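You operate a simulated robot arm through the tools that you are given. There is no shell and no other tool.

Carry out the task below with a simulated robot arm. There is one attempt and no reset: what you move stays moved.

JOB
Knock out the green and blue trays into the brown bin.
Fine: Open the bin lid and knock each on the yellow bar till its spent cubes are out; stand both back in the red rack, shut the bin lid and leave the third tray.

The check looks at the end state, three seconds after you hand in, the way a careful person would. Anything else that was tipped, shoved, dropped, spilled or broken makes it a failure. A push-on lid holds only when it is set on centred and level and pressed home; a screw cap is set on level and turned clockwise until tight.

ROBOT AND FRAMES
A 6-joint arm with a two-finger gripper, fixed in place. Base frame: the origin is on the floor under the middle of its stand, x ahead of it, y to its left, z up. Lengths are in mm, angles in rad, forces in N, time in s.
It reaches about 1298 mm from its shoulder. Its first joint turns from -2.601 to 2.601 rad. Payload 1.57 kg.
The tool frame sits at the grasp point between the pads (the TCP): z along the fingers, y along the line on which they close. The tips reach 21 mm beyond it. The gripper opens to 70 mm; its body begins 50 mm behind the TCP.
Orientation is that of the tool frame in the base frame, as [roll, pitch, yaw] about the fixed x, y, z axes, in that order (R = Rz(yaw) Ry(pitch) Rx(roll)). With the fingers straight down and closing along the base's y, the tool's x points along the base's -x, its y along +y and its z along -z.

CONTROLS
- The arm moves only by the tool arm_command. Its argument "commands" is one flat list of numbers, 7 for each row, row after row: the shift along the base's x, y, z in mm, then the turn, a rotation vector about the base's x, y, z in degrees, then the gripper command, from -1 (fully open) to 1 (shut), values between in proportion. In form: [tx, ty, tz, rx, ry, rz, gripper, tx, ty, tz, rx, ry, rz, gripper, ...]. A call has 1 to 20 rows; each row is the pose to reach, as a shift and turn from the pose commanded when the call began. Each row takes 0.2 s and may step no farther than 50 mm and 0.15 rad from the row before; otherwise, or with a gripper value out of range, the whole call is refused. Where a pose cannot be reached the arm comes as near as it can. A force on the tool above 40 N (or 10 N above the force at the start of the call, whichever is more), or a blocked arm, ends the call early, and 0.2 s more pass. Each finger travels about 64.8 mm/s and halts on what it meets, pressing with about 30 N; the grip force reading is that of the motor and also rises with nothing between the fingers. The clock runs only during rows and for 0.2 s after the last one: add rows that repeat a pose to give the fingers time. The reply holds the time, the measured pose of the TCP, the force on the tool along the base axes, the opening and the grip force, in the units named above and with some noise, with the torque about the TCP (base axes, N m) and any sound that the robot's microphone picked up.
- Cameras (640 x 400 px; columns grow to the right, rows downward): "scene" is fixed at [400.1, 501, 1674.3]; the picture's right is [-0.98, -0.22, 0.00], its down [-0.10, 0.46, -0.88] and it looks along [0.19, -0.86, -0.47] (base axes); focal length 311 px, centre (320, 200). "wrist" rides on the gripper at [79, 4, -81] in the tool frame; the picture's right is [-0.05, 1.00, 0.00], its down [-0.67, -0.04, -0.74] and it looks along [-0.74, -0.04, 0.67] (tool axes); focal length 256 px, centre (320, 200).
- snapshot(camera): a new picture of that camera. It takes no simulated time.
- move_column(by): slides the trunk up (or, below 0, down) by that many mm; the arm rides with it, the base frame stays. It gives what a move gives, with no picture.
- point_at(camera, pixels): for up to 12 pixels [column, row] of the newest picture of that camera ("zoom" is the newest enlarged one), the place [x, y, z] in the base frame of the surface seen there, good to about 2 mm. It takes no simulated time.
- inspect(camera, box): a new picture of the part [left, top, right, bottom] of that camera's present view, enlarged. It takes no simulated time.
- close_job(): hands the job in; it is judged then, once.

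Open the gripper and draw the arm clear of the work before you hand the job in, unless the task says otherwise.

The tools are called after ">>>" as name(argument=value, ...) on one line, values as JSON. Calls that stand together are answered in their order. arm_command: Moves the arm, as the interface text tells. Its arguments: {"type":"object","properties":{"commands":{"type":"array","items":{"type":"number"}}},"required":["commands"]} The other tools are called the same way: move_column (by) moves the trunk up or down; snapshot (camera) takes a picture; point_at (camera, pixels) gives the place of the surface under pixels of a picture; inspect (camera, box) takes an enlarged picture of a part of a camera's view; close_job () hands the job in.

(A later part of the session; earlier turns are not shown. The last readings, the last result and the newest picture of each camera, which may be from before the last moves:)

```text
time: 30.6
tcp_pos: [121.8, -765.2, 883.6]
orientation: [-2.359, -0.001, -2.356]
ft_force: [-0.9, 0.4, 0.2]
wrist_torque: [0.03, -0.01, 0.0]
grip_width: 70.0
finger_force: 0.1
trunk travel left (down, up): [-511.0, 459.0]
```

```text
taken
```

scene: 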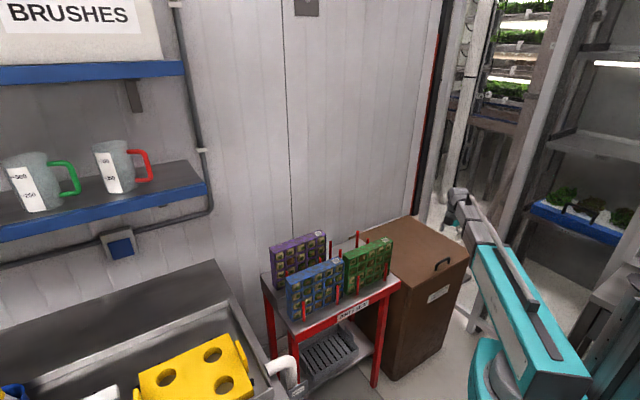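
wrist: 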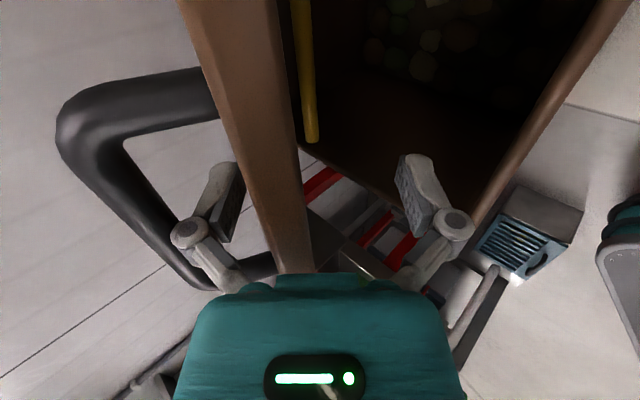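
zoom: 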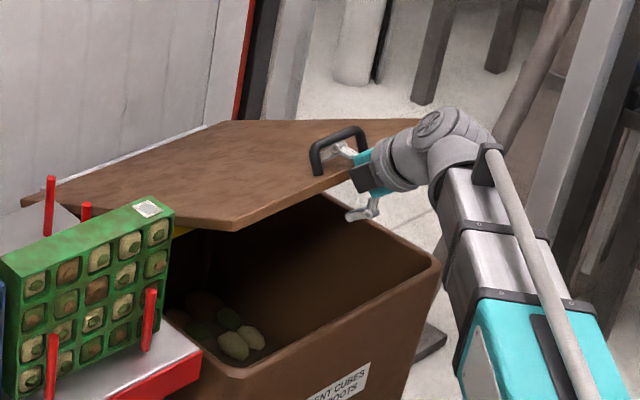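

The yellow bar is now visible inside the bin (wrist view (305,70)), running across it. The lid is at ~26°; I continue lifting, now gradually turning the tool toward vertical as the lid rises.

>>> move_column(by=20)

>>> arm_command(commands=[4.6, -4.6, 0, 0, 0, 0, -1, 9.3, -9.3, 0, 0, 0, 0, -1, 9.3, -9.3, 0, 0, 0, 0, -1])

>>> move_column(by=26)

>>> arm_command(commands=[5.3, -5.3, -4.3, 1.4, 1.4, 0, -1, 10.5, -10.5, -8.7, 2.83, 2.83, 0, -1, 10.5, -10.5, -8.7, 2.83, 2.83, 0, -1])

>>> inspect(camera="scene", box=[370, 160, 490, 295])

>>> snapshot(camera="wrist")

```text
time: 31.3
tcp_pos: [121.6, -765.1, 903.8]
orientation: [-2.36, 0.0, -2.356]
ft_force: [0.2, 0.8, -0.2]
wrist_torque: [0.0, 0.01, 0.02]
grip_width: 70.0
finger_force: 0.0
trunk travel left (down, up): [-531.0, 439.0]
```

```text
time: 32.1
tcp_pos: [131.7, -775.1, 904.4]
orientation: [-2.36, 0.0, -2.358]
ft_force: [0.5, 0.0, -0.7]
wrist_torque: [0.03, 0.0, 0.03]
grip_width: 70.1
finger_force: 0.0
trunk travel left (down, up): [-531.0, 439.0]
```

```text
time: 32.8
tcp_pos: [130.8, -773.6, 930.3]
orientation: [-2.359, 0.0, -2.358]
ft_force: [0.2, 0.1, 0.2]
wrist_torque: [-0.01, 0.03, 0.0]
grip_width: 69.8
finger_force: 0.1
trunk travel left (down, up): [-557.0, 413.0]
```

```text
time: 33.6
tcp_pos: [141.2, -785.0, 920.6]
orientation: [-2.43, -0.001, -2.355]
ft_force: [-0.4, 0.1, 1.0]
wrist_torque: [0.06, 0.01, 0.0]
grip_width: 69.9
finger_force: 0.0
trunk travel left (down, up): [-557.0, 413.0]
```

```text
2.96 times, centred on (430, 228) of scene
```

zoom: 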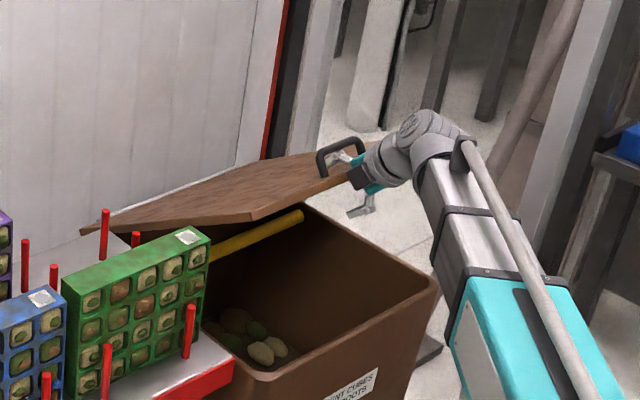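

```text
taken
```

wrist: 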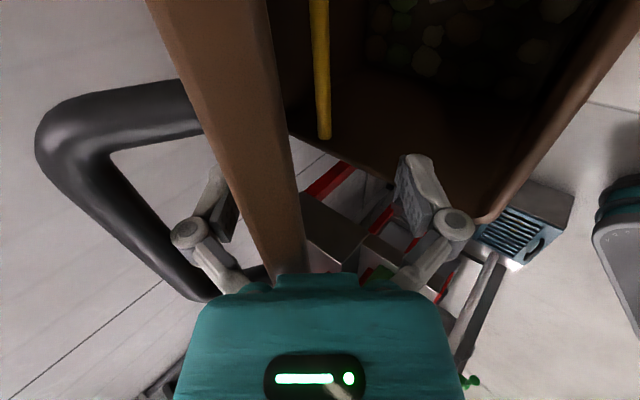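

The lid is at ~32° with the finger well hooked and forces near zero. Continuing the same pattern.

>>> move_column(by=33)

>>> arm_command(commands=[5.9, -5.9, -4, 1.4, 1.4, 0, -1, 11.8, -11.8, -8, 2.83, 2.83, 0, -1, 11.8, -11.8, -8, 2.83, 2.83, 0, -1])

>>> move_column(by=31)

>>> arm_command(commands=[6.4, -6.4, -3.6, 1.4, 1.4, 0, -1, 12.8, -12.8, -7.3, 2.83, 2.83, 0, -1, 12.8, -12.8, -7.3, 2.83, 2.83, 0, -1])

>>> snapshot(camera="wrist")

>>> inspect(camera="scene", box=[360, 140, 490, 270])

```text
time: 34.4
tcp_pos: [142.3, -785.4, 954.6]
orientation: [-2.429, 0.001, -2.355]
ft_force: [-0.3, -0.4, 0.0]
wrist_torque: [-0.02, -0.01, 0.0]
grip_width: 69.7
finger_force: 0.0
trunk travel left (down, up): [-590.0, 380.0]
```

```text
time: 35.2
tcp_pos: [152.9, -797.8, 945.8]
orientation: [-2.499, -0.002, -2.356]
ft_force: [-0.5, -0.3, -0.6]
wrist_torque: [0.0, 0.06, 0.02]
grip_width: 70.3
finger_force: 0.0
trunk travel left (down, up): [-590.0, 380.0]
```

```text
time: 36.0
tcp_pos: [152.1, -797.1, 977.4]
orientation: [-2.498, -0.001, -2.355]
ft_force: [0.8, 0.4, -0.5]
wrist_torque: [0.02, -0.03, -0.02]
grip_width: 69.7
finger_force: 0.0
trunk travel left (down, up): [-621.0, 349.0]
```

```text
time: 36.8
tcp_pos: [167.1, -810.3, 969.1]
orientation: [-2.57, -0.001, -2.357]
ft_force: [-0.3, 0.3, 0.3]
wrist_torque: [0.0, 0.0, -0.01]
grip_width: 70.2
finger_force: 0.0
trunk travel left (down, up): [-621.0, 349.0]
```

```text
taken
```

wrist: 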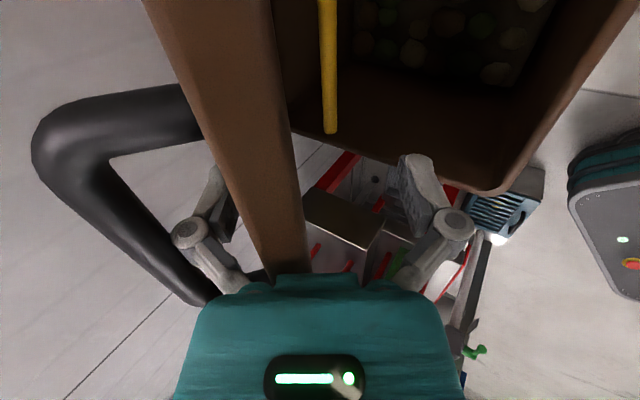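

```text
3.08 times, centred on (425, 205) of scene
```

zoom: 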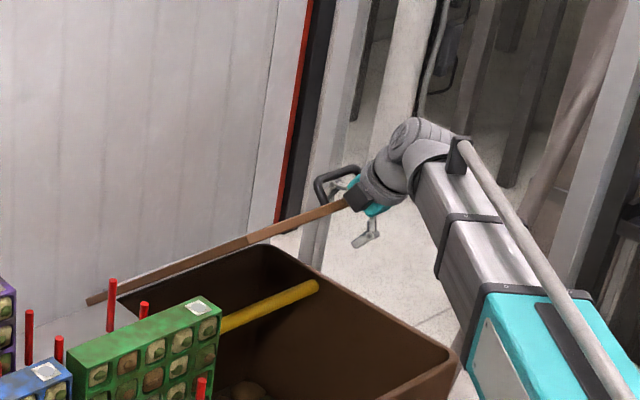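

The lid is now near 41° (edge-on in the scene view). Continuing.

>>> move_column(by=29.5)

>>> arm_command(commands=[7, -7, -3.2, 1.4, 1.4, 0, -1, 14.1, -14.1, -6.5, 2.83, 2.83, 0, -1, 14.1, -14.1, -6.5, 2.83, 2.83, 0, -1])

>>> move_column(by=27)

>>> arm_command(commands=[7.5, -7.5, -2.9, 1.4, 1.4, 0, -1, 15.1, -15.1, -5.8, 2.83, 2.83, 0, -1, 15.1, -15.1, -5.8, 2.83, 2.83, 0, -1])

>>> move_column(by=25)

>>> arm_command(commands=[8, -8, -2.5, 1.4, 1.4, 0, -1, 16, -16, -5, 2.83, 2.83, 0, -1, 16, -16, -5, 2.83, 2.83, 0, -1])

>>> snapshot(camera="wrist")

>>> inspect(camera="scene", box=[350, 120, 490, 270])

```text
time: 37.5
tcp_pos: [166.7, -810.4, 999.6]
orientation: [-2.567, 0.0, -2.357]
ft_force: [-0.8, 0.4, -0.1]
wrist_torque: [-0.01, 0.0, -0.02]
grip_width: 69.9
finger_force: 0.0
trunk travel left (down, up): [-651.0, 319.0]
```

```text
time: 38.3
tcp_pos: [180.0, -823.9, 993.4]
orientation: [-2.638, 0.001, -2.356]
ft_force: [-0.7, -0.7, -0.4]
wrist_torque: [-0.02, -0.02, 0.0]
grip_width: 70.1
finger_force: 0.1
trunk travel left (down, up): [-651.0, 319.0]
```

```text
time: 39.0
tcp_pos: [180.0, -823.9, 1019.8]
orientation: [-2.636, 0.0, -2.356]
ft_force: [0.0, 0.4, -0.5]
wrist_torque: [-0.02, 0.01, -0.04]
grip_width: 69.7
finger_force: 0.0
trunk travel left (down, up): [-678.0, 292.0]
```

```text
time: 39.8
tcp_pos: [198.0, -838.6, 1014.5]
orientation: [-2.708, 0.001, -2.357]
ft_force: [0.2, -0.8, -0.2]
wrist_torque: [-0.03, 0.02, -0.01]
grip_width: 70.0
finger_force: 0.0
trunk travel left (down, up): [-678.0, 292.0]
```

```text
time: 40.5
tcp_pos: [196.7, -838.7, 1038.8]
orientation: [-2.706, 0.0, -2.357]
ft_force: [-0.4, -0.5, 0.1]
wrist_torque: [0.01, -0.04, 0.03]
grip_width: 69.8
finger_force: 0.0
trunk travel left (down, up): [-703.0, 267.0]
```

```text
time: 41.3
tcp_pos: [211.9, -854.9, 1034.2]
orientation: [-2.777, 0.0, -2.355]
ft_force: [-0.3, 0.2, -0.3]
wrist_torque: [0.03, 0.0, 0.02]
grip_width: 69.8
finger_force: 0.1
trunk travel left (down, up): [-703.0, 267.0]
```

```text
taken
```

wrist: 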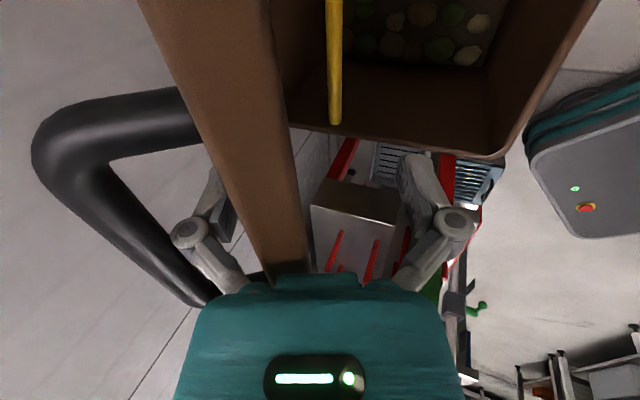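

```text
2.67 times, centred on (420, 195) of scene
```

zoom: 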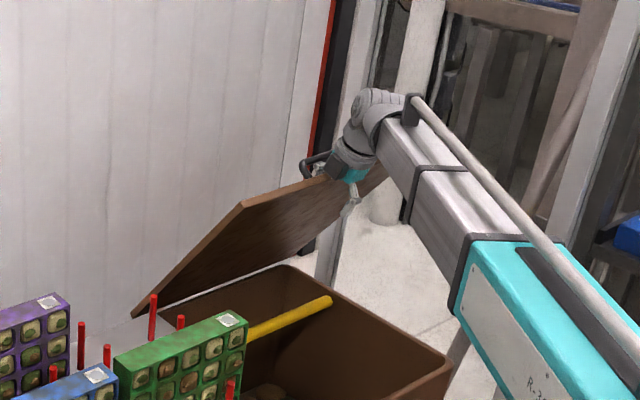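

The lid is at ~54° and following the finger steadily. Continuing up.

>>> move_column(by=22.5)

>>> arm_command(commands=[8.4, -8.4, -2, 1.4, 1.4, 0, -1, 16.8, -16.8, -4.1, 2.83, 2.83, 0, -1, 16.8, -16.8, -4.1, 2.83, 2.83, 0, -1])

>>> move_column(by=19.5)

>>> arm_command(commands=[8.8, -8.8, -1.6, 1.4, 1.4, 0, -1, 17.7, -17.7, -3.3, 2.83, 2.83, 0, -1, 17.7, -17.7, -3.3, 2.83, 2.83, 0, -1])

>>> move_column(by=17.5)

>>> arm_command(commands=[9.2, -9.2, -1.2, 1.4, 1.4, 0, -1, 18.5, -18.5, -2.4, 2.83, 2.83, 0, -1, 18.5, -18.5, -2.4, 2.83, 2.83, 0, -1])

>>> snapshot(camera="wrist")

>>> inspect(camera="scene", box=[340, 100, 490, 270])

```text
time: 42.0
tcp_pos: [211.8, -854.2, 1056.8]
orientation: [-2.777, 0.0, -2.355]
ft_force: [-0.3, 0.0, -0.3]
wrist_torque: [0.0, 0.0, 0.02]
grip_width: 69.7
finger_force: 0.1
trunk travel left (down, up): [-725.0, 245.0]
```

```text
time: 42.8
tcp_pos: [229.2, -870.5, 1051.3]
orientation: [-2.847, 0.0, -2.356]
ft_force: [0.3, -0.4, -0.1]
wrist_torque: [0.0, 0.02, 0.02]
grip_width: 70.0
finger_force: 0.1
trunk travel left (down, up): [-725.0, 245.0]
```

```text
time: 43.5
tcp_pos: [228.2, -870.2, 1070.6]
orientation: [-2.846, 0.0, -2.356]
ft_force: [-0.3, -0.3, -0.2]
wrist_torque: [-0.03, 0.01, 0.03]
grip_width: 70.0
finger_force: 0.1
trunk travel left (down, up): [-745.0, 225.0]
```

```text
time: 44.3
tcp_pos: [246.3, -888.7, 1069.2]
orientation: [-2.919, 0.0, -2.356]
ft_force: [1.4, -0.2, 0.8]
wrist_torque: [0.01, 0.01, 0.04]
grip_width: 69.8
finger_force: 0.0
trunk travel left (down, up): [-745.0, 225.0]
```

```text
time: 44.9
tcp_pos: [246.1, -889.2, 1086.3]
orientation: [-2.917, 0.001, -2.356]
ft_force: [0.2, 0.0, -0.2]
wrist_torque: [0.02, -0.03, -0.01]
grip_width: 69.9
finger_force: 0.0
trunk travel left (down, up): [-762.0, 208.0]
```

```text
time: 45.7
tcp_pos: [264.7, -905.1, 1083.2]
orientation: [-2.986, 0.001, -2.358]
ft_force: [0.6, -0.3, -0.6]
wrist_torque: [-0.01, -0.02, -0.03]
grip_width: 70.0
finger_force: 0.1
trunk travel left (down, up): [-762.0, 208.0]
```

```text
taken
```

wrist: 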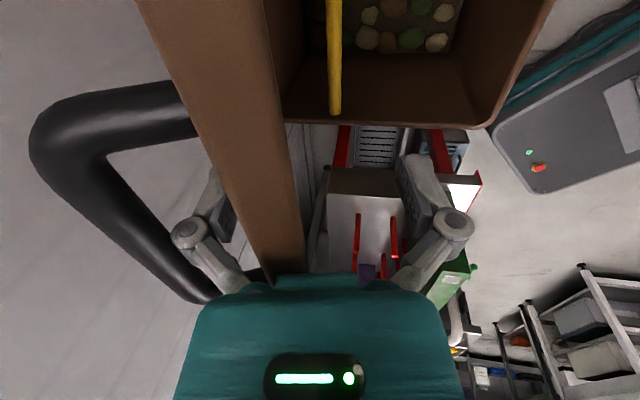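

```text
2.35 times, centred on (415, 185) of scene
```

zoom: 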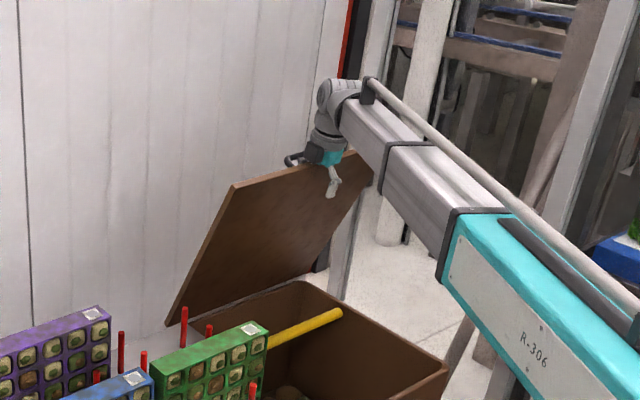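

The lid is at ~66°. Two more lift steps bring it to 75° with the tool vertical.

>>> move_column(by=15)

>>> arm_command(commands=[9.5, -9.5, -0.8, 1.4, 1.4, 0, -1, 19, -19, -1.5, 2.83, 2.83, 0, -1, 19, -19, -1.5, 2.83, 2.83, 0, -1])

>>> move_column(by=17)

>>> arm_command(commands=[8, -8, -0.3, 1.2, 1.2, 0, -1, 16, -16, -0.5, 2.4, 2.4, 0, -1, 24.5, -24.5, -0.7, 3.5, 3.5, 0, -1, 24.5, -24.5, -0.7, 3.5, 3.5, 0, -1])

>>> snapshot(camera="wrist")

>>> inspect(camera="scene", box=[340, 80, 490, 270])

```text
time: 46.4
tcp_pos: [264.3, -906.4, 1098.2]
orientation: [-2.986, 0.0, -2.355]
ft_force: [0.2, -0.2, -1.0]
wrist_torque: [-0.01, -0.01, 0.03]
grip_width: 70.0
finger_force: 0.0
trunk travel left (down, up): [-777.0, 193.0]
```

```text
time: 47.2
tcp_pos: [283.1, -924.3, 1097.3]
orientation: [-3.058, 0.0, -2.356]
ft_force: [0.8, 0.4, 0.5]
wrist_torque: [-0.02, 0.02, -0.03]
grip_width: 70.1
finger_force: 0.0
trunk travel left (down, up): [-777.0, 193.0]
```

```text
time: 47.8
tcp_pos: [281.7, -926.7, 1115.2]
orientation: [-3.055, 0.0, -2.356]
ft_force: [0.2, 1.0, -0.3]
wrist_torque: [0.0, -0.01, -0.01]
grip_width: 70.1
finger_force: 0.1
trunk travel left (down, up): [-794.0, 176.0]
```

```text
time: 48.8
tcp_pos: [307.2, -951.5, 1113.3]
orientation: [3.14, 0.0, -2.356]
ft_force: [-0.6, 0.6, 0.5]
wrist_torque: [-0.01, -0.01, 0.0]
grip_width: 69.9
finger_force: 0.0
trunk travel left (down, up): [-794.0, 176.0]
```

```text
taken
```

wrist: 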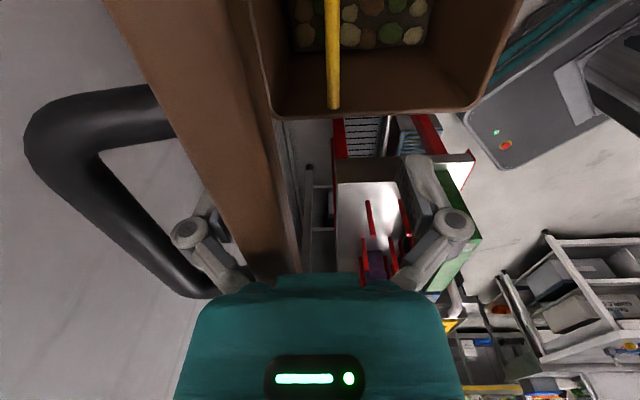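

```text
2.11 times, centred on (415, 175) of scene
```

zoom: 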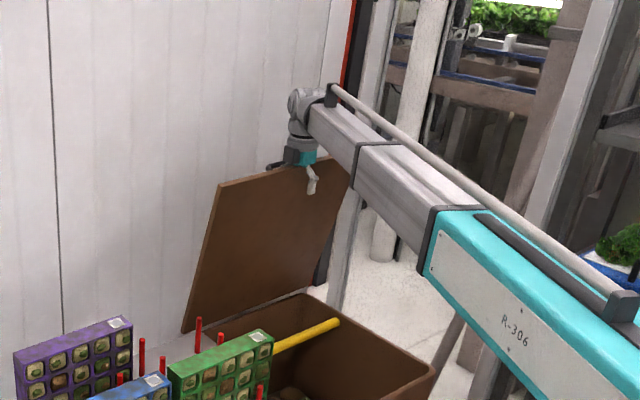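

Lid ~75°. I'll raise 8 mm for palm clearance and then push horizontally along +v to bring it past vertical.

>>> move_column(by=8)

>>> arm_command(commands=[9, -9, 0, 0, 0, 0, -1, 18, -18, 0, 0, 0, 0, -1, 27, -27, 0, 0, 0, 0, -1, 36, -36, 0, 0, 0, 0, -1, 45, -45, 0, 0, 0, 0, -1, 54, -54, 0, 0, 0, 0, -1, 63, -63, 0, 0, 0, 0, -1, 72, -72, 0, 0, 0, 0, -1, 80, -80, 0, 0, 0, 0, -1, 80, -80, 0, 0, 0, 0, -1])

>>> snapshot(camera="wrist")

>>> inspect(camera="scene", box=[340, 80, 490, 270])

```text
time: 49.4
tcp_pos: [307.3, -951.7, 1121.8]
orientation: [3.139, 0.002, -2.355]
ft_force: [-0.7, 0.1, 1.1]
wrist_torque: [0.0, 0.0, -0.02]
grip_width: 69.9
finger_force: 0.0
trunk travel left (down, up): [-802.0, 168.0]
```

```text
time: 51.1
tcp_pos: [363.4, -1006.3, 1125.8]
orientation: [3.132, 0.0, -2.36]
ft_force: [-15.3, 22.2, 13.7]
wrist_torque: [-0.98, -0.81, 0.21]
grip_width: 60.4
finger_force: 0.0
trunk travel left (down, up): [-802.0, 168.0]
stopped in row 8: the force on the tool passed its limit at 44 N (the readings are from after the stop); the commanded pose is now the measured one
```

```text
taken
```

wrist: 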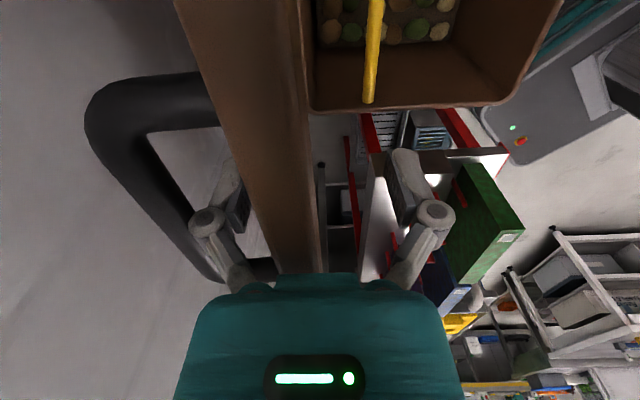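

```text
2.11 times, centred on (415, 175) of scene
```

zoom: 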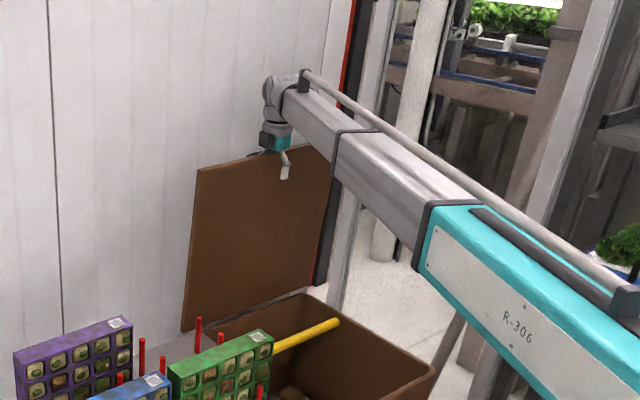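

The push stopped at 44 N with the lid apparently at or near its stop. I'll measure the lid's tilt by sampling points on its inner face.

>>> point_at(camera="zoom", pixels=[[205, 175], [240, 165], [195, 320], [230, 300], [260, 290], [265, 200], [310, 190], [300, 270], [215, 240], [150, 200], [110, 250], [170, 150]])

>>> point_at(camera="wrist", pixels=[[250, 100], [280, 200], [300, 240], [200, 60], [100, 110], [160, 95], [150, 200], [235, 60], [372, 60], [370, 90], [320, 60], [500, 60]])

```text
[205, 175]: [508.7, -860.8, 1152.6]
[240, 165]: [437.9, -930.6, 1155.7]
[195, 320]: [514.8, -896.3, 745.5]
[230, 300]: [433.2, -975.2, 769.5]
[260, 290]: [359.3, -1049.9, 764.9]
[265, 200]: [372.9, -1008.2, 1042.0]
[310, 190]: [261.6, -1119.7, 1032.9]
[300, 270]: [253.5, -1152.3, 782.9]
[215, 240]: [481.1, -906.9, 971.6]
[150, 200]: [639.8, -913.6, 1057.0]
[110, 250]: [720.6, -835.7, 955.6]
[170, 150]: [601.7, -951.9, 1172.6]
```

```text
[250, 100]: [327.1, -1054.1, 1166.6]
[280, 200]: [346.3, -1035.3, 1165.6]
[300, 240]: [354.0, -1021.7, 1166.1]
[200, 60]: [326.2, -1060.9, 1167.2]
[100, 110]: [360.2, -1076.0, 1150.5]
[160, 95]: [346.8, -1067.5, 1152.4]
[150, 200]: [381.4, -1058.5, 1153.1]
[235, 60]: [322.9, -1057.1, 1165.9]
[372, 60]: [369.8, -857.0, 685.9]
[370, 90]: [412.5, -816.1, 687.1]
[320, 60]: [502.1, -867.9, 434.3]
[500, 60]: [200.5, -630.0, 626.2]
```

The lid's inner face leans 4° short of vertical (v 998 at z 745 → 968 at z 1155), i.e. ~86°, likely the hinge stop. I'll back off 15 mm to test whether it stays by itself, with the finger still inside the handle to catch it.

>>> arm_command(commands=[-5, 5, 0, 0, 0, 0, -1, -10, 10, 0, 0, 0, 0, -1, -12, 12, 0, 0, 0, 0, -1, -12, 12, 0, 0, 0, 0, -1, -12, 12, 0, 0, 0, 0, -1])

>>> snapshot(camera="wrist")

>>> inspect(camera="scene", box=[340, 80, 490, 270])

>>> point_at(camera="zoom", pixels=[[205, 175], [240, 168], [195, 320], [230, 300], [265, 200], [310, 190], [282, 155], [270, 90], [285, 75], [300, 75]])

```text
time: 52.3
tcp_pos: [356.0, -999.7, 1120.6]
orientation: [3.133, 0.0, -2.36]
ft_force: [0.3, -0.4, -0.6]
wrist_torque: [0.04, 0.07, 0.0]
grip_width: 70.1
finger_force: 0.1
trunk travel left (down, up): [-802.0, 168.0]
```

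```text
taken
```

wrist: 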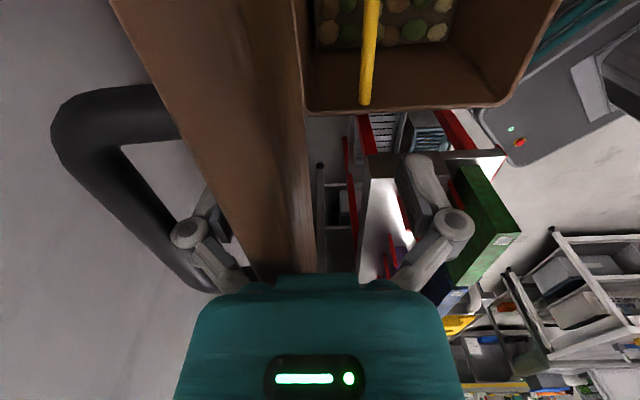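

```text
2.11 times, centred on (415, 175) of scene
```

zoom: 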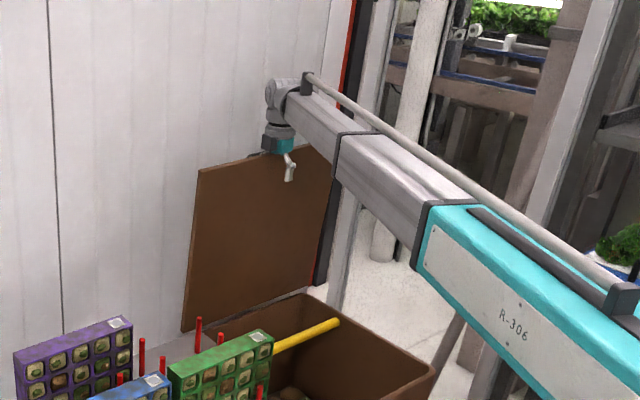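

```text
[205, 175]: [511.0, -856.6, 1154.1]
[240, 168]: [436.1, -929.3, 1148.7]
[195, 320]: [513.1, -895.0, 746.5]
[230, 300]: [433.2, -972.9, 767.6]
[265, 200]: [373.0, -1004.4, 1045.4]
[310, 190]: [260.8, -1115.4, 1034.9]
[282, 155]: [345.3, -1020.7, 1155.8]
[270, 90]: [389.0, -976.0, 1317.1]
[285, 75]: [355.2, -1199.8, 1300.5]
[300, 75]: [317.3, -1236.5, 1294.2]
```

The lid barely moved (~2 mm). I'll back off another 15 mm to confirm whether it really stays.

>>> arm_command(commands=[-5, 5, 0, 0, 0, 0, -1, -10, 10, 0, 0, 0, 0, -1, -12, 12, 0, 0, 0, 0, -1, -12, 12, 0, 0, 0, 0, -1, -12, 12, 0, 0, 0, 0, -1])

>>> inspect(camera="scene", box=[340, 80, 490, 270])

>>> point_at(camera="zoom", pixels=[[205, 175], [240, 168], [195, 320], [230, 300], [265, 200], [310, 190]])

>>> snapshot(camera="wrist")

```text
time: 53.5
tcp_pos: [344.2, -989.0, 1120.8]
orientation: [3.131, 0.001, -2.358]
ft_force: [0.5, -0.9, 0.5]
wrist_torque: [0.06, 0.03, -0.06]
grip_width: 69.9
finger_force: 0.2
trunk travel left (down, up): [-802.0, 168.0]
```

```text
2.11 times, centred on (415, 175) of scene
```

zoom: 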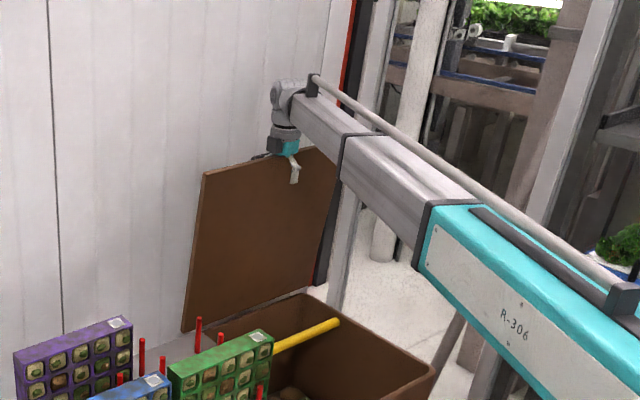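

```text
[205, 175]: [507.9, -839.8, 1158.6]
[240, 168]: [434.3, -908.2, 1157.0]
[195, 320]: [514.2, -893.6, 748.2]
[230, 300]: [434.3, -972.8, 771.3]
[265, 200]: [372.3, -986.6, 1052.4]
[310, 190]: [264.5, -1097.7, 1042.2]
```

```text
taken
```

wrist: 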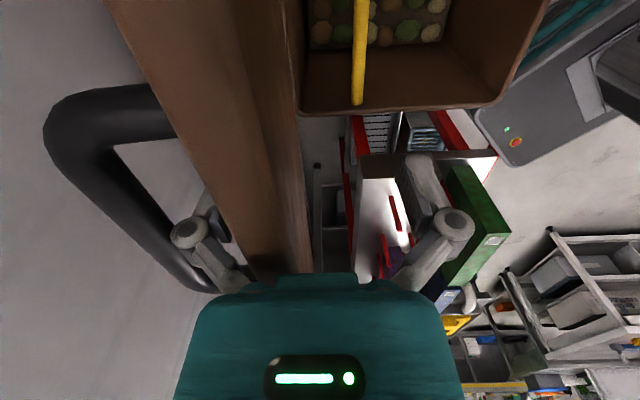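

The lid followed back 14 mm, but geometry says the finger's inner side may have dragged it (bar isn't touching the finger). I'll push it gently back to its stop, centre the finger in the handle gap, and raise the trunk 30 mm so the finger leaves the handle while the lower finger can still catch the lid.

>>> arm_command(commands=[6, -6, 0, 0, 0, 0, -1, 12, -12, 0, 0, 0, 0, -1, 16, -16, 0, 0, 0, 0, -1, 20, -20, 0, 0, 0, 0, -1, 20, -20, 0, 0, 0, 0, -1])

>>> arm_command(commands=[-4, 4, 0, 0, 0, 0, -1, -7.5, 7.5, 0, 0, 0, 0, -1, -7.5, 7.5, 0, 0, 0, 0, -1])

>>> move_column(by=30)

>>> inspect(camera="scene", box=[340, 80, 490, 270])

>>> point_at(camera="zoom", pixels=[[205, 175], [240, 168], [195, 320], [230, 300], [265, 200], [310, 190]])

>>> snapshot(camera="wrist")

```text
time: 54.7
tcp_pos: [362.1, -1005.3, 1124.6]
orientation: [3.132, -0.001, -2.36]
ft_force: [-12.4, 13.7, 9.4]
wrist_torque: [-0.66, -0.63, 0.01]
grip_width: 63.8
finger_force: 0.0
trunk travel left (down, up): [-802.0, 168.0]
```

```text
time: 55.5
tcp_pos: [358.3, -1001.6, 1120.7]
orientation: [3.134, 0.002, -2.357]
ft_force: [1.4, 0.4, 0.8]
wrist_torque: [0.0, 0.05, 0.03]
grip_width: 69.9
finger_force: 0.1
trunk travel left (down, up): [-802.0, 168.0]
```

```text
time: 56.2
tcp_pos: [357.6, -1001.9, 1150.1]
orientation: [3.131, 0.002, -2.357]
ft_force: [-0.2, 0.8, -0.4]
wrist_torque: [0.01, 0.02, -0.02]
grip_width: 70.0
finger_force: 0.1
trunk travel left (down, up): [-832.0, 138.0]
```

```text
2.11 times, centred on (415, 175) of scene
```

zoom: 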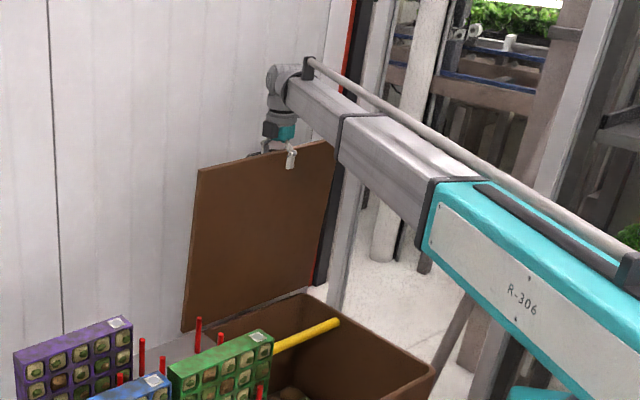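

```text
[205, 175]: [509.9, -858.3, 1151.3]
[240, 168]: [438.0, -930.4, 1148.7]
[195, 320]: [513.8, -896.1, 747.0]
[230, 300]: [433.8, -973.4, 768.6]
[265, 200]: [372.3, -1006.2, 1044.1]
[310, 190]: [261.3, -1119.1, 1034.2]
```

```text
taken
```

wrist: 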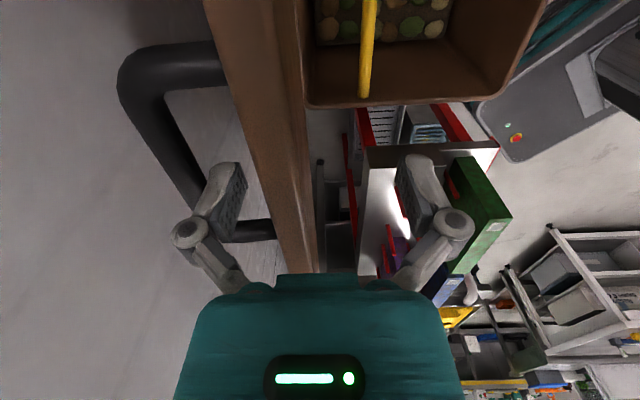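

The lid's still at its stop with the finger essentially out of the handle and no forces. I'll move 10 mm back (−v), wait and re-measure to be sure it stays.

>>> arm_command(commands=[-4, 4, 0, 0, 0, 0, -1, -4, 4, 0, 0, 0, 0, -1, -4, 4, 0, 0, 0, 0, -1, -4, 4, 0, 0, 0, 0, -1, -4, 4, 0, 0, 0, 0, -1, -4, 4, 0, 0, 0, 0, -1])

>>> move_column(by=8)

>>> inspect(camera="scene", box=[340, 80, 490, 270])

>>> point_at(camera="zoom", pixels=[[205, 175], [240, 168], [195, 320], [230, 300], [265, 200], [310, 190]])

>>> snapshot(camera="wrist")

```text
time: 57.6
tcp_pos: [353.6, -997.3, 1151.3]
orientation: [3.131, 0.002, -2.357]
ft_force: [0.0, 0.0, -0.2]
wrist_torque: [0.0, 0.0, -0.01]
grip_width: 70.1
finger_force: 0.1
trunk travel left (down, up): [-832.0, 138.0]
```

```text
time: 58.2
tcp_pos: [353.3, -996.9, 1158.2]
orientation: [3.13, 0.001, -2.359]
ft_force: [1.4, -0.5, -1.1]
wrist_torque: [0.03, 0.01, -0.02]
grip_width: 69.8
finger_force: 0.2
trunk travel left (down, up): [-840.0, 130.0]
```

```text
2.11 times, centred on (415, 175) of scene
```

zoom: 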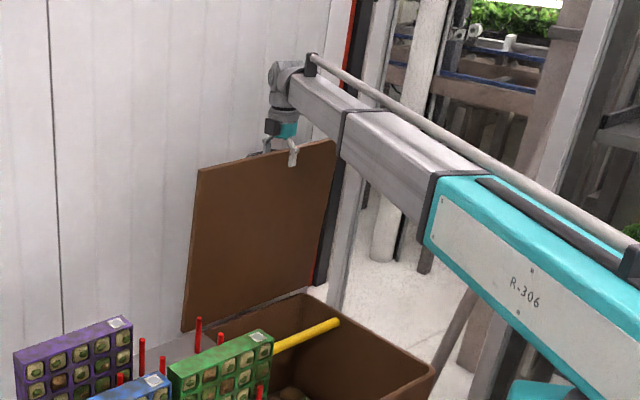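

```text
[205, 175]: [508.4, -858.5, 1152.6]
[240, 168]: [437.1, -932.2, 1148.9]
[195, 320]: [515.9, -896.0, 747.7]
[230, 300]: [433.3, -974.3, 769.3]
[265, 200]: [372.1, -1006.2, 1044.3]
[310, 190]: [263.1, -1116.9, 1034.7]
```

```text
taken
```

wrist: 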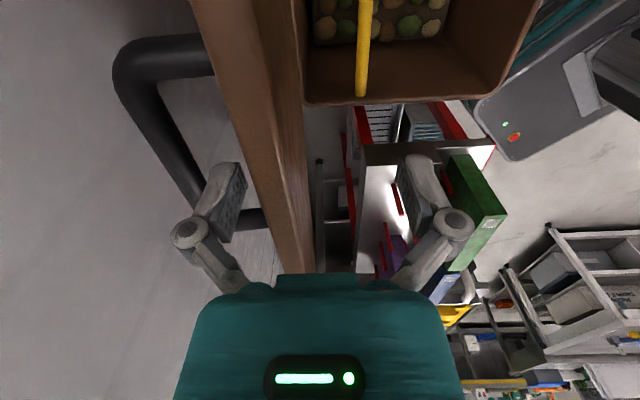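

The lid stays open on its own. I'll raise the trunk 45 mm to clear its top edge (z≈1168).

>>> move_column(by=45)

>>> inspect(camera="scene", box=[340, 80, 490, 270])

>>> point_at(camera="zoom", pixels=[[205, 175], [240, 168], [195, 320], [230, 300], [265, 200], [310, 190], [275, 348], [300, 340], [332, 325], [338, 318], [250, 330], [435, 365]])

>>> inspect(camera="scene", box=[370, 220, 480, 310])

```text
time: 59.1
tcp_pos: [353.3, -997.5, 1203.7]
orientation: [3.131, 0.0, -2.358]
ft_force: [-0.6, -0.3, 0.0]
wrist_torque: [0.01, 0.0, -0.01]
grip_width: 70.0
finger_force: 0.0
trunk travel left (down, up): [-885.0, 85.0]
```

```text
2.11 times, centred on (415, 175) of scene
```

zoom: 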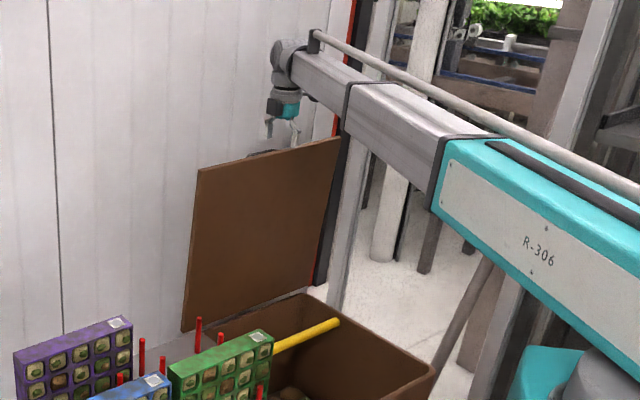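

```text
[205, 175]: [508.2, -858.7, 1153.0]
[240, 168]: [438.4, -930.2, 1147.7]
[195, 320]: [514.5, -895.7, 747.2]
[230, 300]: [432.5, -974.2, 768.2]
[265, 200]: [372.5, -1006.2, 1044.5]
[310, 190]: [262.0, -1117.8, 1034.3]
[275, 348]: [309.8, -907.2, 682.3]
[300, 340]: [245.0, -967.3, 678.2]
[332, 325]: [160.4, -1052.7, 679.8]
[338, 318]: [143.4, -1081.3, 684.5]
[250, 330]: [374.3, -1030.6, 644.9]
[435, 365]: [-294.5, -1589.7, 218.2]
```

```text
4.44 times, centred on (425, 265) of scene
```

zoom: 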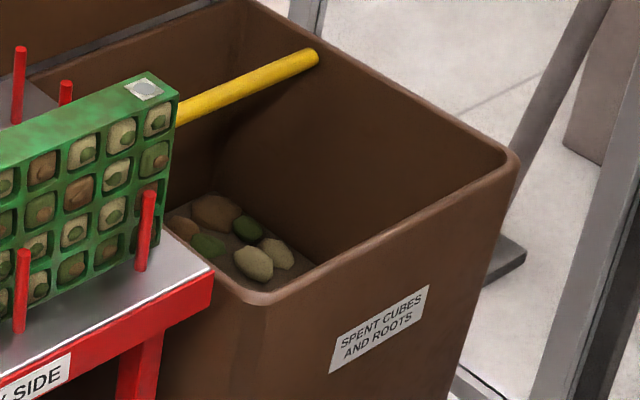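

The lid stays open on its own; the yellow bar spans the bin along u at v≈862, top z≈685. I'll move the arm away from the lid (toward −v) and across to above the green tray for a closer look.

>>> arm_command(commands=[-27, 27, 0, 0, 0, 0, -1, -54, 54, 0, 0, 0, 0, -1, -81, 81, 0, 0, 0, 0, -1, -109, 110, 0, 0, 0, 0, -1, -89, 151, 0, 0, 0, 0, -1, -70, 192, 0, 0, 0, 0, -1, -50, 233, 0, 0, 0, 0, -1, -30, 275, 0, 0, 0, 0, -1, -11, 316, 0, 0, 0, 0, -1, 9, 357, 0, 0, 0, 0, -1, 29, 398, 0, 0, 0, 0, -1, 49, 440, 0, 0, 0, 0, -1, 68, 481, 0, 0, 0, 0, -1, 88, 522, 0, 0, 0, 0, -1, 88, 522, 0, 0, 0, 0, -1])

>>> snapshot(camera="wrist")

>>> snapshot(camera="scene")

```text
time: 62.3
tcp_pos: [441.1, -475.3, 1204.5]
orientation: [3.131, 0.0, -2.361]
ft_force: [0.9, -0.8, -0.2]
wrist_torque: [0.0, 0.03, 0.01]
grip_width: 69.9
finger_force: 0.0
trunk travel left (down, up): [-885.0, 85.0]
```

```text
taken
```

wrist: 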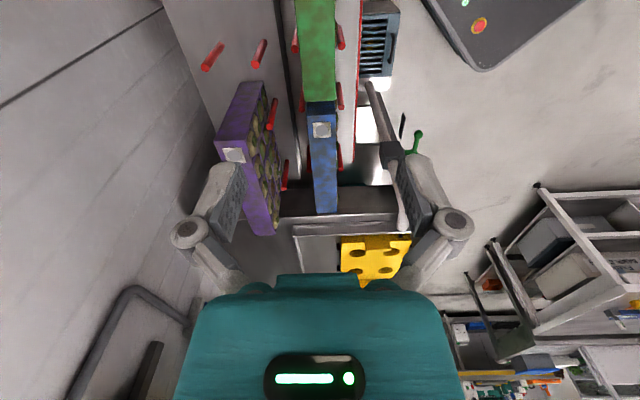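

```text
taken
```

scene: 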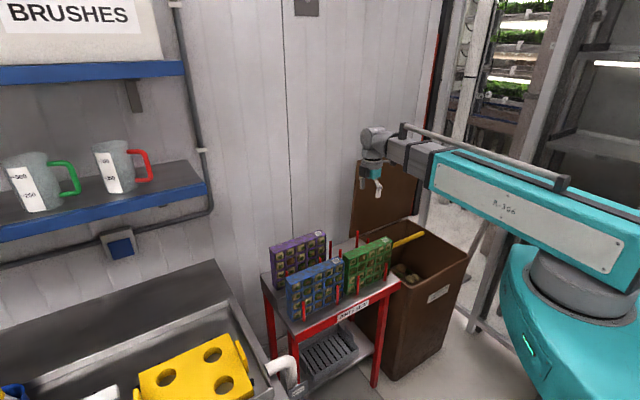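

The wrist view shows the green tray's top (col ~318, row 0–100) lined up between the fingers. I'll inspect the green tray front closely for rim/cell dimensions and the pegs.

>>> inspect(camera="scene", box=[338, 232, 398, 296])

>>> point_at(camera="zoom", pixels=[[95, 140], [255, 75], [95, 165], [140, 150], [200, 125], [225, 125], [265, 108], [165, 120], [320, 145], [300, 160], [370, 100], [420, 70]])

>>> inspect(camera="wrist", box=[240, 0, 400, 220])

```text
6.25 times, centred on (368, 264) of scene
```

zoom: 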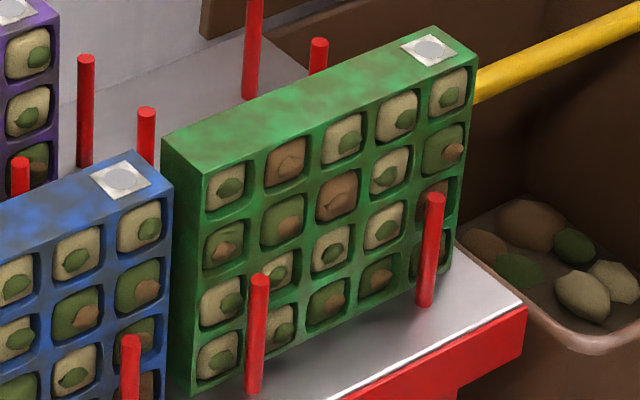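

```text
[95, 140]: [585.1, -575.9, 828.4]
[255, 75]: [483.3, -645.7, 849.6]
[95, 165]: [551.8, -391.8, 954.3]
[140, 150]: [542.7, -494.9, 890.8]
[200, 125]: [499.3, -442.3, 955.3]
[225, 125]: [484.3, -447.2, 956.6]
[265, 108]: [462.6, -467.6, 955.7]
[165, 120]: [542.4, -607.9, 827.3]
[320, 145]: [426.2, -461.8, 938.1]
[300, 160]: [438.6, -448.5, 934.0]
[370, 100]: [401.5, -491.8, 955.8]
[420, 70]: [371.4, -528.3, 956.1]
```

```text
1.82 times, centred on (320, 110) of wrist
```

zoom: 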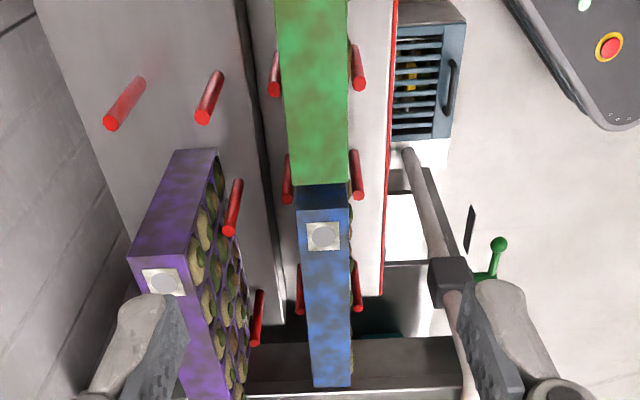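

I'll zoom further onto the green tray's top row to measure rim and rib widths precisely.

>>> inspect(camera="scene", box=[350, 235, 394, 265])

>>> point_at(camera="zoom", pixels=[[125, 205], [135, 225], [205, 180], [217, 195], [230, 190], [255, 160], [290, 150], [305, 165], [315, 140], [330, 130], [395, 110], [405, 130]])

```text
13.33 times, centred on (372, 250) of scene
```

zoom: 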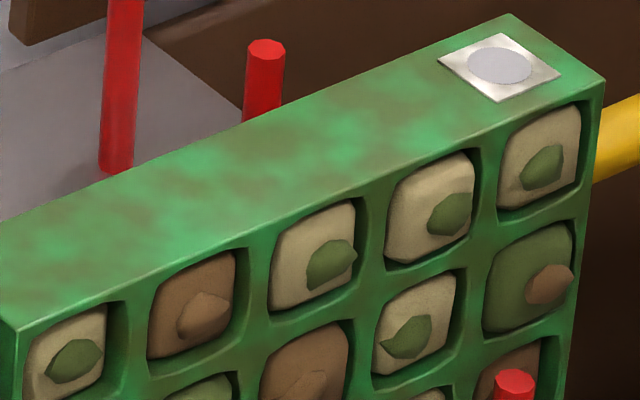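

```text
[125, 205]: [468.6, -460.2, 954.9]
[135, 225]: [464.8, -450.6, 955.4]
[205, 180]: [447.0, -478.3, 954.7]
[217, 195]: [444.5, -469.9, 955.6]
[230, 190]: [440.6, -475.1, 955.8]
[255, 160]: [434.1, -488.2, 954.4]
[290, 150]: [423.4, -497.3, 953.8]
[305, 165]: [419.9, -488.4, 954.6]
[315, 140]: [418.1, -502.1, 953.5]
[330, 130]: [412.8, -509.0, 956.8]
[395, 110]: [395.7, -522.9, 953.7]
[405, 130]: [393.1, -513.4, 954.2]
```

The ribs between cells look ~9 mm wide. I'll measure the rib positions at the top row, plus the tray's label end, to choose a firm grip on a rib.

>>> point_at(camera="zoom", pixels=[[258, 262], [372, 215], [130, 320], [488, 165], [245, 270], [272, 262], [360, 222], [386, 218], [310, 260], [430, 200], [200, 300], [310, 205]])

```text
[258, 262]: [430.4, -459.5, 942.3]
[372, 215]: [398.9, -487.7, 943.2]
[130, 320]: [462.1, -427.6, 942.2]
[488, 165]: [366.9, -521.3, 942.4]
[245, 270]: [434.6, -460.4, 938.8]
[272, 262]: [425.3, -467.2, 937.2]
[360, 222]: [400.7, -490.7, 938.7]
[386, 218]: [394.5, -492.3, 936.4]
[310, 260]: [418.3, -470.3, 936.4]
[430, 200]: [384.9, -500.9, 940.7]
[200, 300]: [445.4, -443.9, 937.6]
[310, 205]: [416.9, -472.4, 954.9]
```

Cube faces are flush with the tray front (v≈628) and ribs are at u≈−21 and −64. I'll position over the rib at u≈−64, v≈648 and lower toward the green tray's top.

>>> arm_command(commands=[-14, -14, 0, -0.2, -0.2, 0.15, -1, -28.7, -28.3, 0, -0.43, -0.43, 0.28, -1, -28.7, -28.3, 0, -0.43, -0.43, 0.28, -1])

>>> move_column(by=-190)

>>> snapshot(camera="wrist")

>>> inspect(camera="scene", box=[320, 190, 420, 300])

```text
time: 63.1
tcp_pos: [413.6, -502.6, 1204.8]
orientation: [-3.14, 0.0, -2.351]
ft_force: [0.1, -0.1, 0.2]
wrist_torque: [-0.03, 0.03, -0.02]
grip_width: 70.2
finger_force: 0.0
trunk travel left (down, up): [-885.0, 85.0]
```

```text
time: 65.2
tcp_pos: [412.2, -504.0, 1013.4]
orientation: [-3.14, 0.001, -2.354]
ft_force: [-0.3, 0.0, 0.0]
wrist_torque: [0.02, -0.05, 0.02]
grip_width: 70.0
finger_force: 0.0
trunk travel left (down, up): [-695.0, 275.0]
```

```text
taken
```

wrist: 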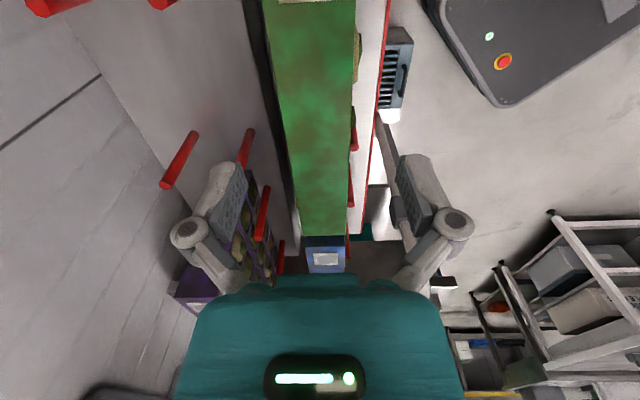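

```text
3.64 times, centred on (370, 245) of scene
```

zoom: 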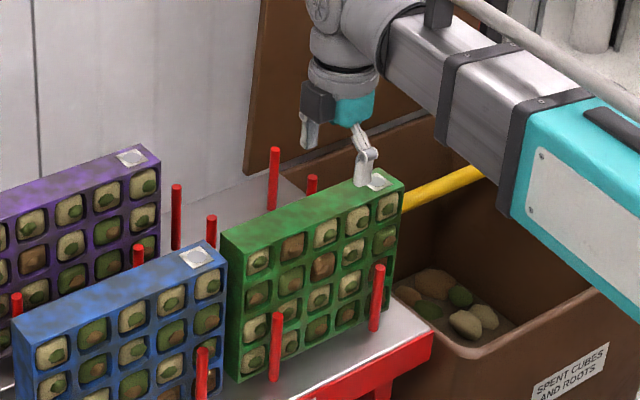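

The tray's top is centred between the fingers (wrist view cols ~280–355). I'll lower 80 mm to bring the pads around the top edge.

>>> move_column(by=-80)

>>> snapshot(camera="wrist")

>>> inspect(camera="scene", box=[320, 190, 420, 300])

```text
time: 66.3
tcp_pos: [412.6, -502.8, 934.5]
orientation: [-3.14, -0.002, -2.352]
ft_force: [-0.9, 0.4, 0.2]
wrist_torque: [0.02, 0.03, -0.02]
grip_width: 70.1
finger_force: 0.0
trunk travel left (down, up): [-615.0, 355.0]
```

```text
taken
```

wrist: 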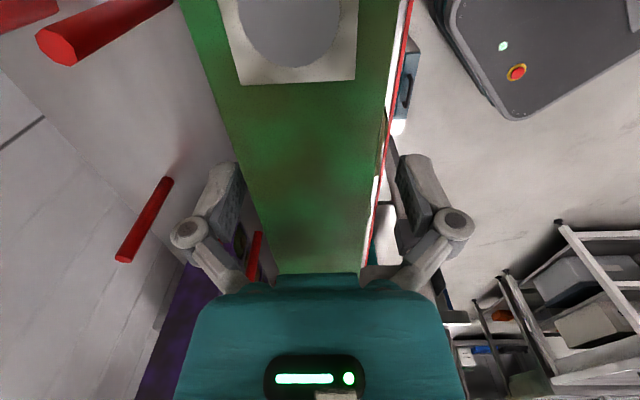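

```text
3.64 times, centred on (370, 245) of scene
```

zoom: 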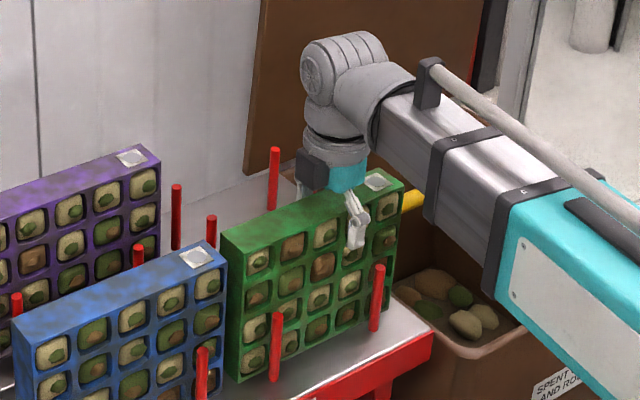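

The fingers straddle the tray top. I'll close partway to ~46 mm and inspect where the front finger sits relative to the rib.

>>> arm_command(commands=[0, 0, 0, 0, 0, 0, -0.6, 0, 0, 0, 0, 0, 0, -0.34, 0, 0, 0, 0, 0, 0, -0.34])

>>> inspect(camera="scene", box=[350, 230, 400, 265])

>>> snapshot(camera="wrist")

```text
time: 67.1
tcp_pos: [412.1, -502.1, 934.2]
orientation: [-3.141, -0.002, -2.352]
ft_force: [0.2, 0.0, 0.1]
wrist_torque: [-0.03, 0.04, -0.03]
grip_width: 47.0
finger_force: 0.1
trunk travel left (down, up): [-615.0, 355.0]
```

```text
11.43 times, centred on (375, 248) of scene
```

zoom: 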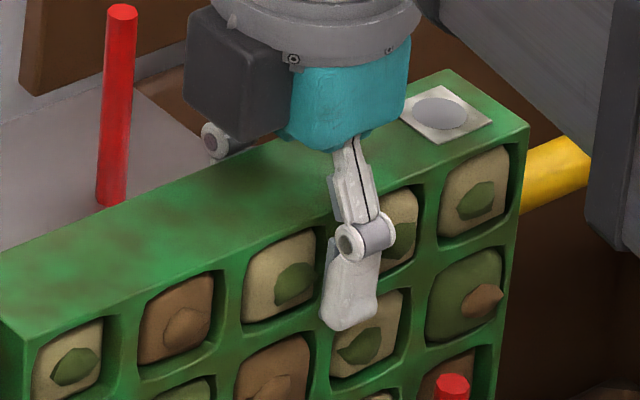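

```text
taken
```

wrist: 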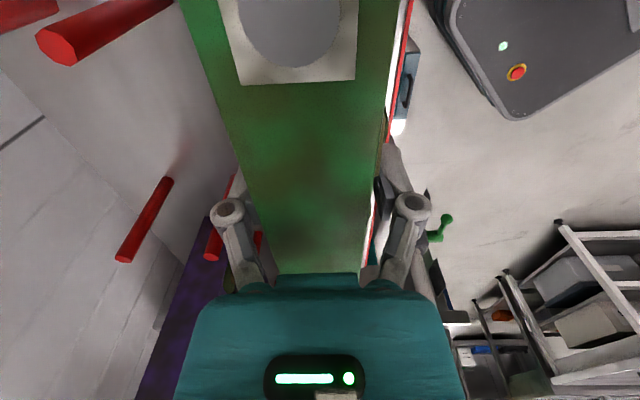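

Accounting for its stand-off, the front finger sits over the rib between columns 3 and 4. I'll close the gripper fully.

>>> arm_command(commands=[0, 0, 0, 0, 0, 0, 0.0, 0, 0, 0, 0, 0, 0, 0.5, 0, 0, 0, 0, 0, 0, 1, 0, 0, 0, 0, 0, 0, 1, 0, 0, 0, 0, 0, 0, 1])

>>> inspect(camera="scene", box=[350, 230, 400, 265])

```text
time: 68.3
tcp_pos: [413.7, -502.7, 933.0]
orientation: [-3.14, 0.0, -2.352]
ft_force: [1.2, -1.0, 3.0]
wrist_torque: [-0.05, -0.06, -0.03]
grip_width: 41.5
finger_force: 29.8
trunk travel left (down, up): [-615.0, 355.0]
```

```text
11.43 times, centred on (375, 248) of scene
```

zoom: 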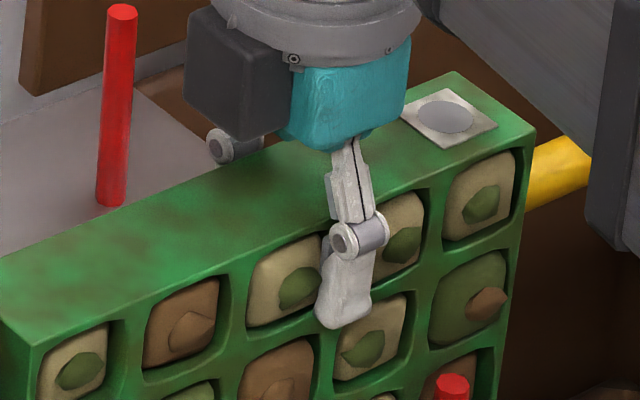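

The tray is gripped (41.5 mm, 30 N). I'll lift 15 mm to feel its weight.

>>> move_column(by=15)

>>> inspect(camera="scene", box=[330, 220, 420, 300])

```text
time: 69.0
tcp_pos: [412.4, -503.9, 948.8]
orientation: [-3.142, 0.0, -2.354]
ft_force: [-0.2, 0.2, -2.1]
wrist_torque: [-0.03, 0.03, 0.02]
grip_width: 41.6
finger_force: 29.7
trunk travel left (down, up): [-630.0, 340.0]
```

```text
5.00 times, centred on (375, 260) of scene
```

zoom: 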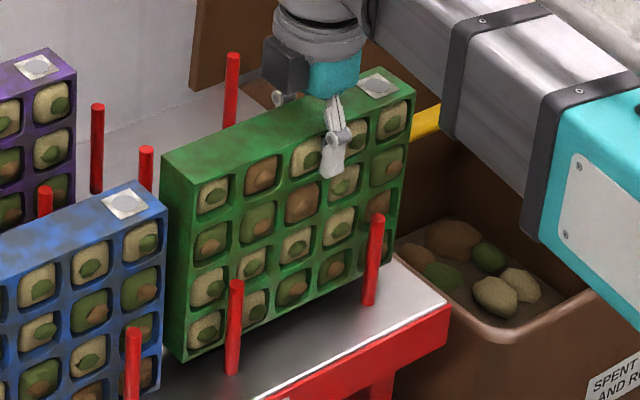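

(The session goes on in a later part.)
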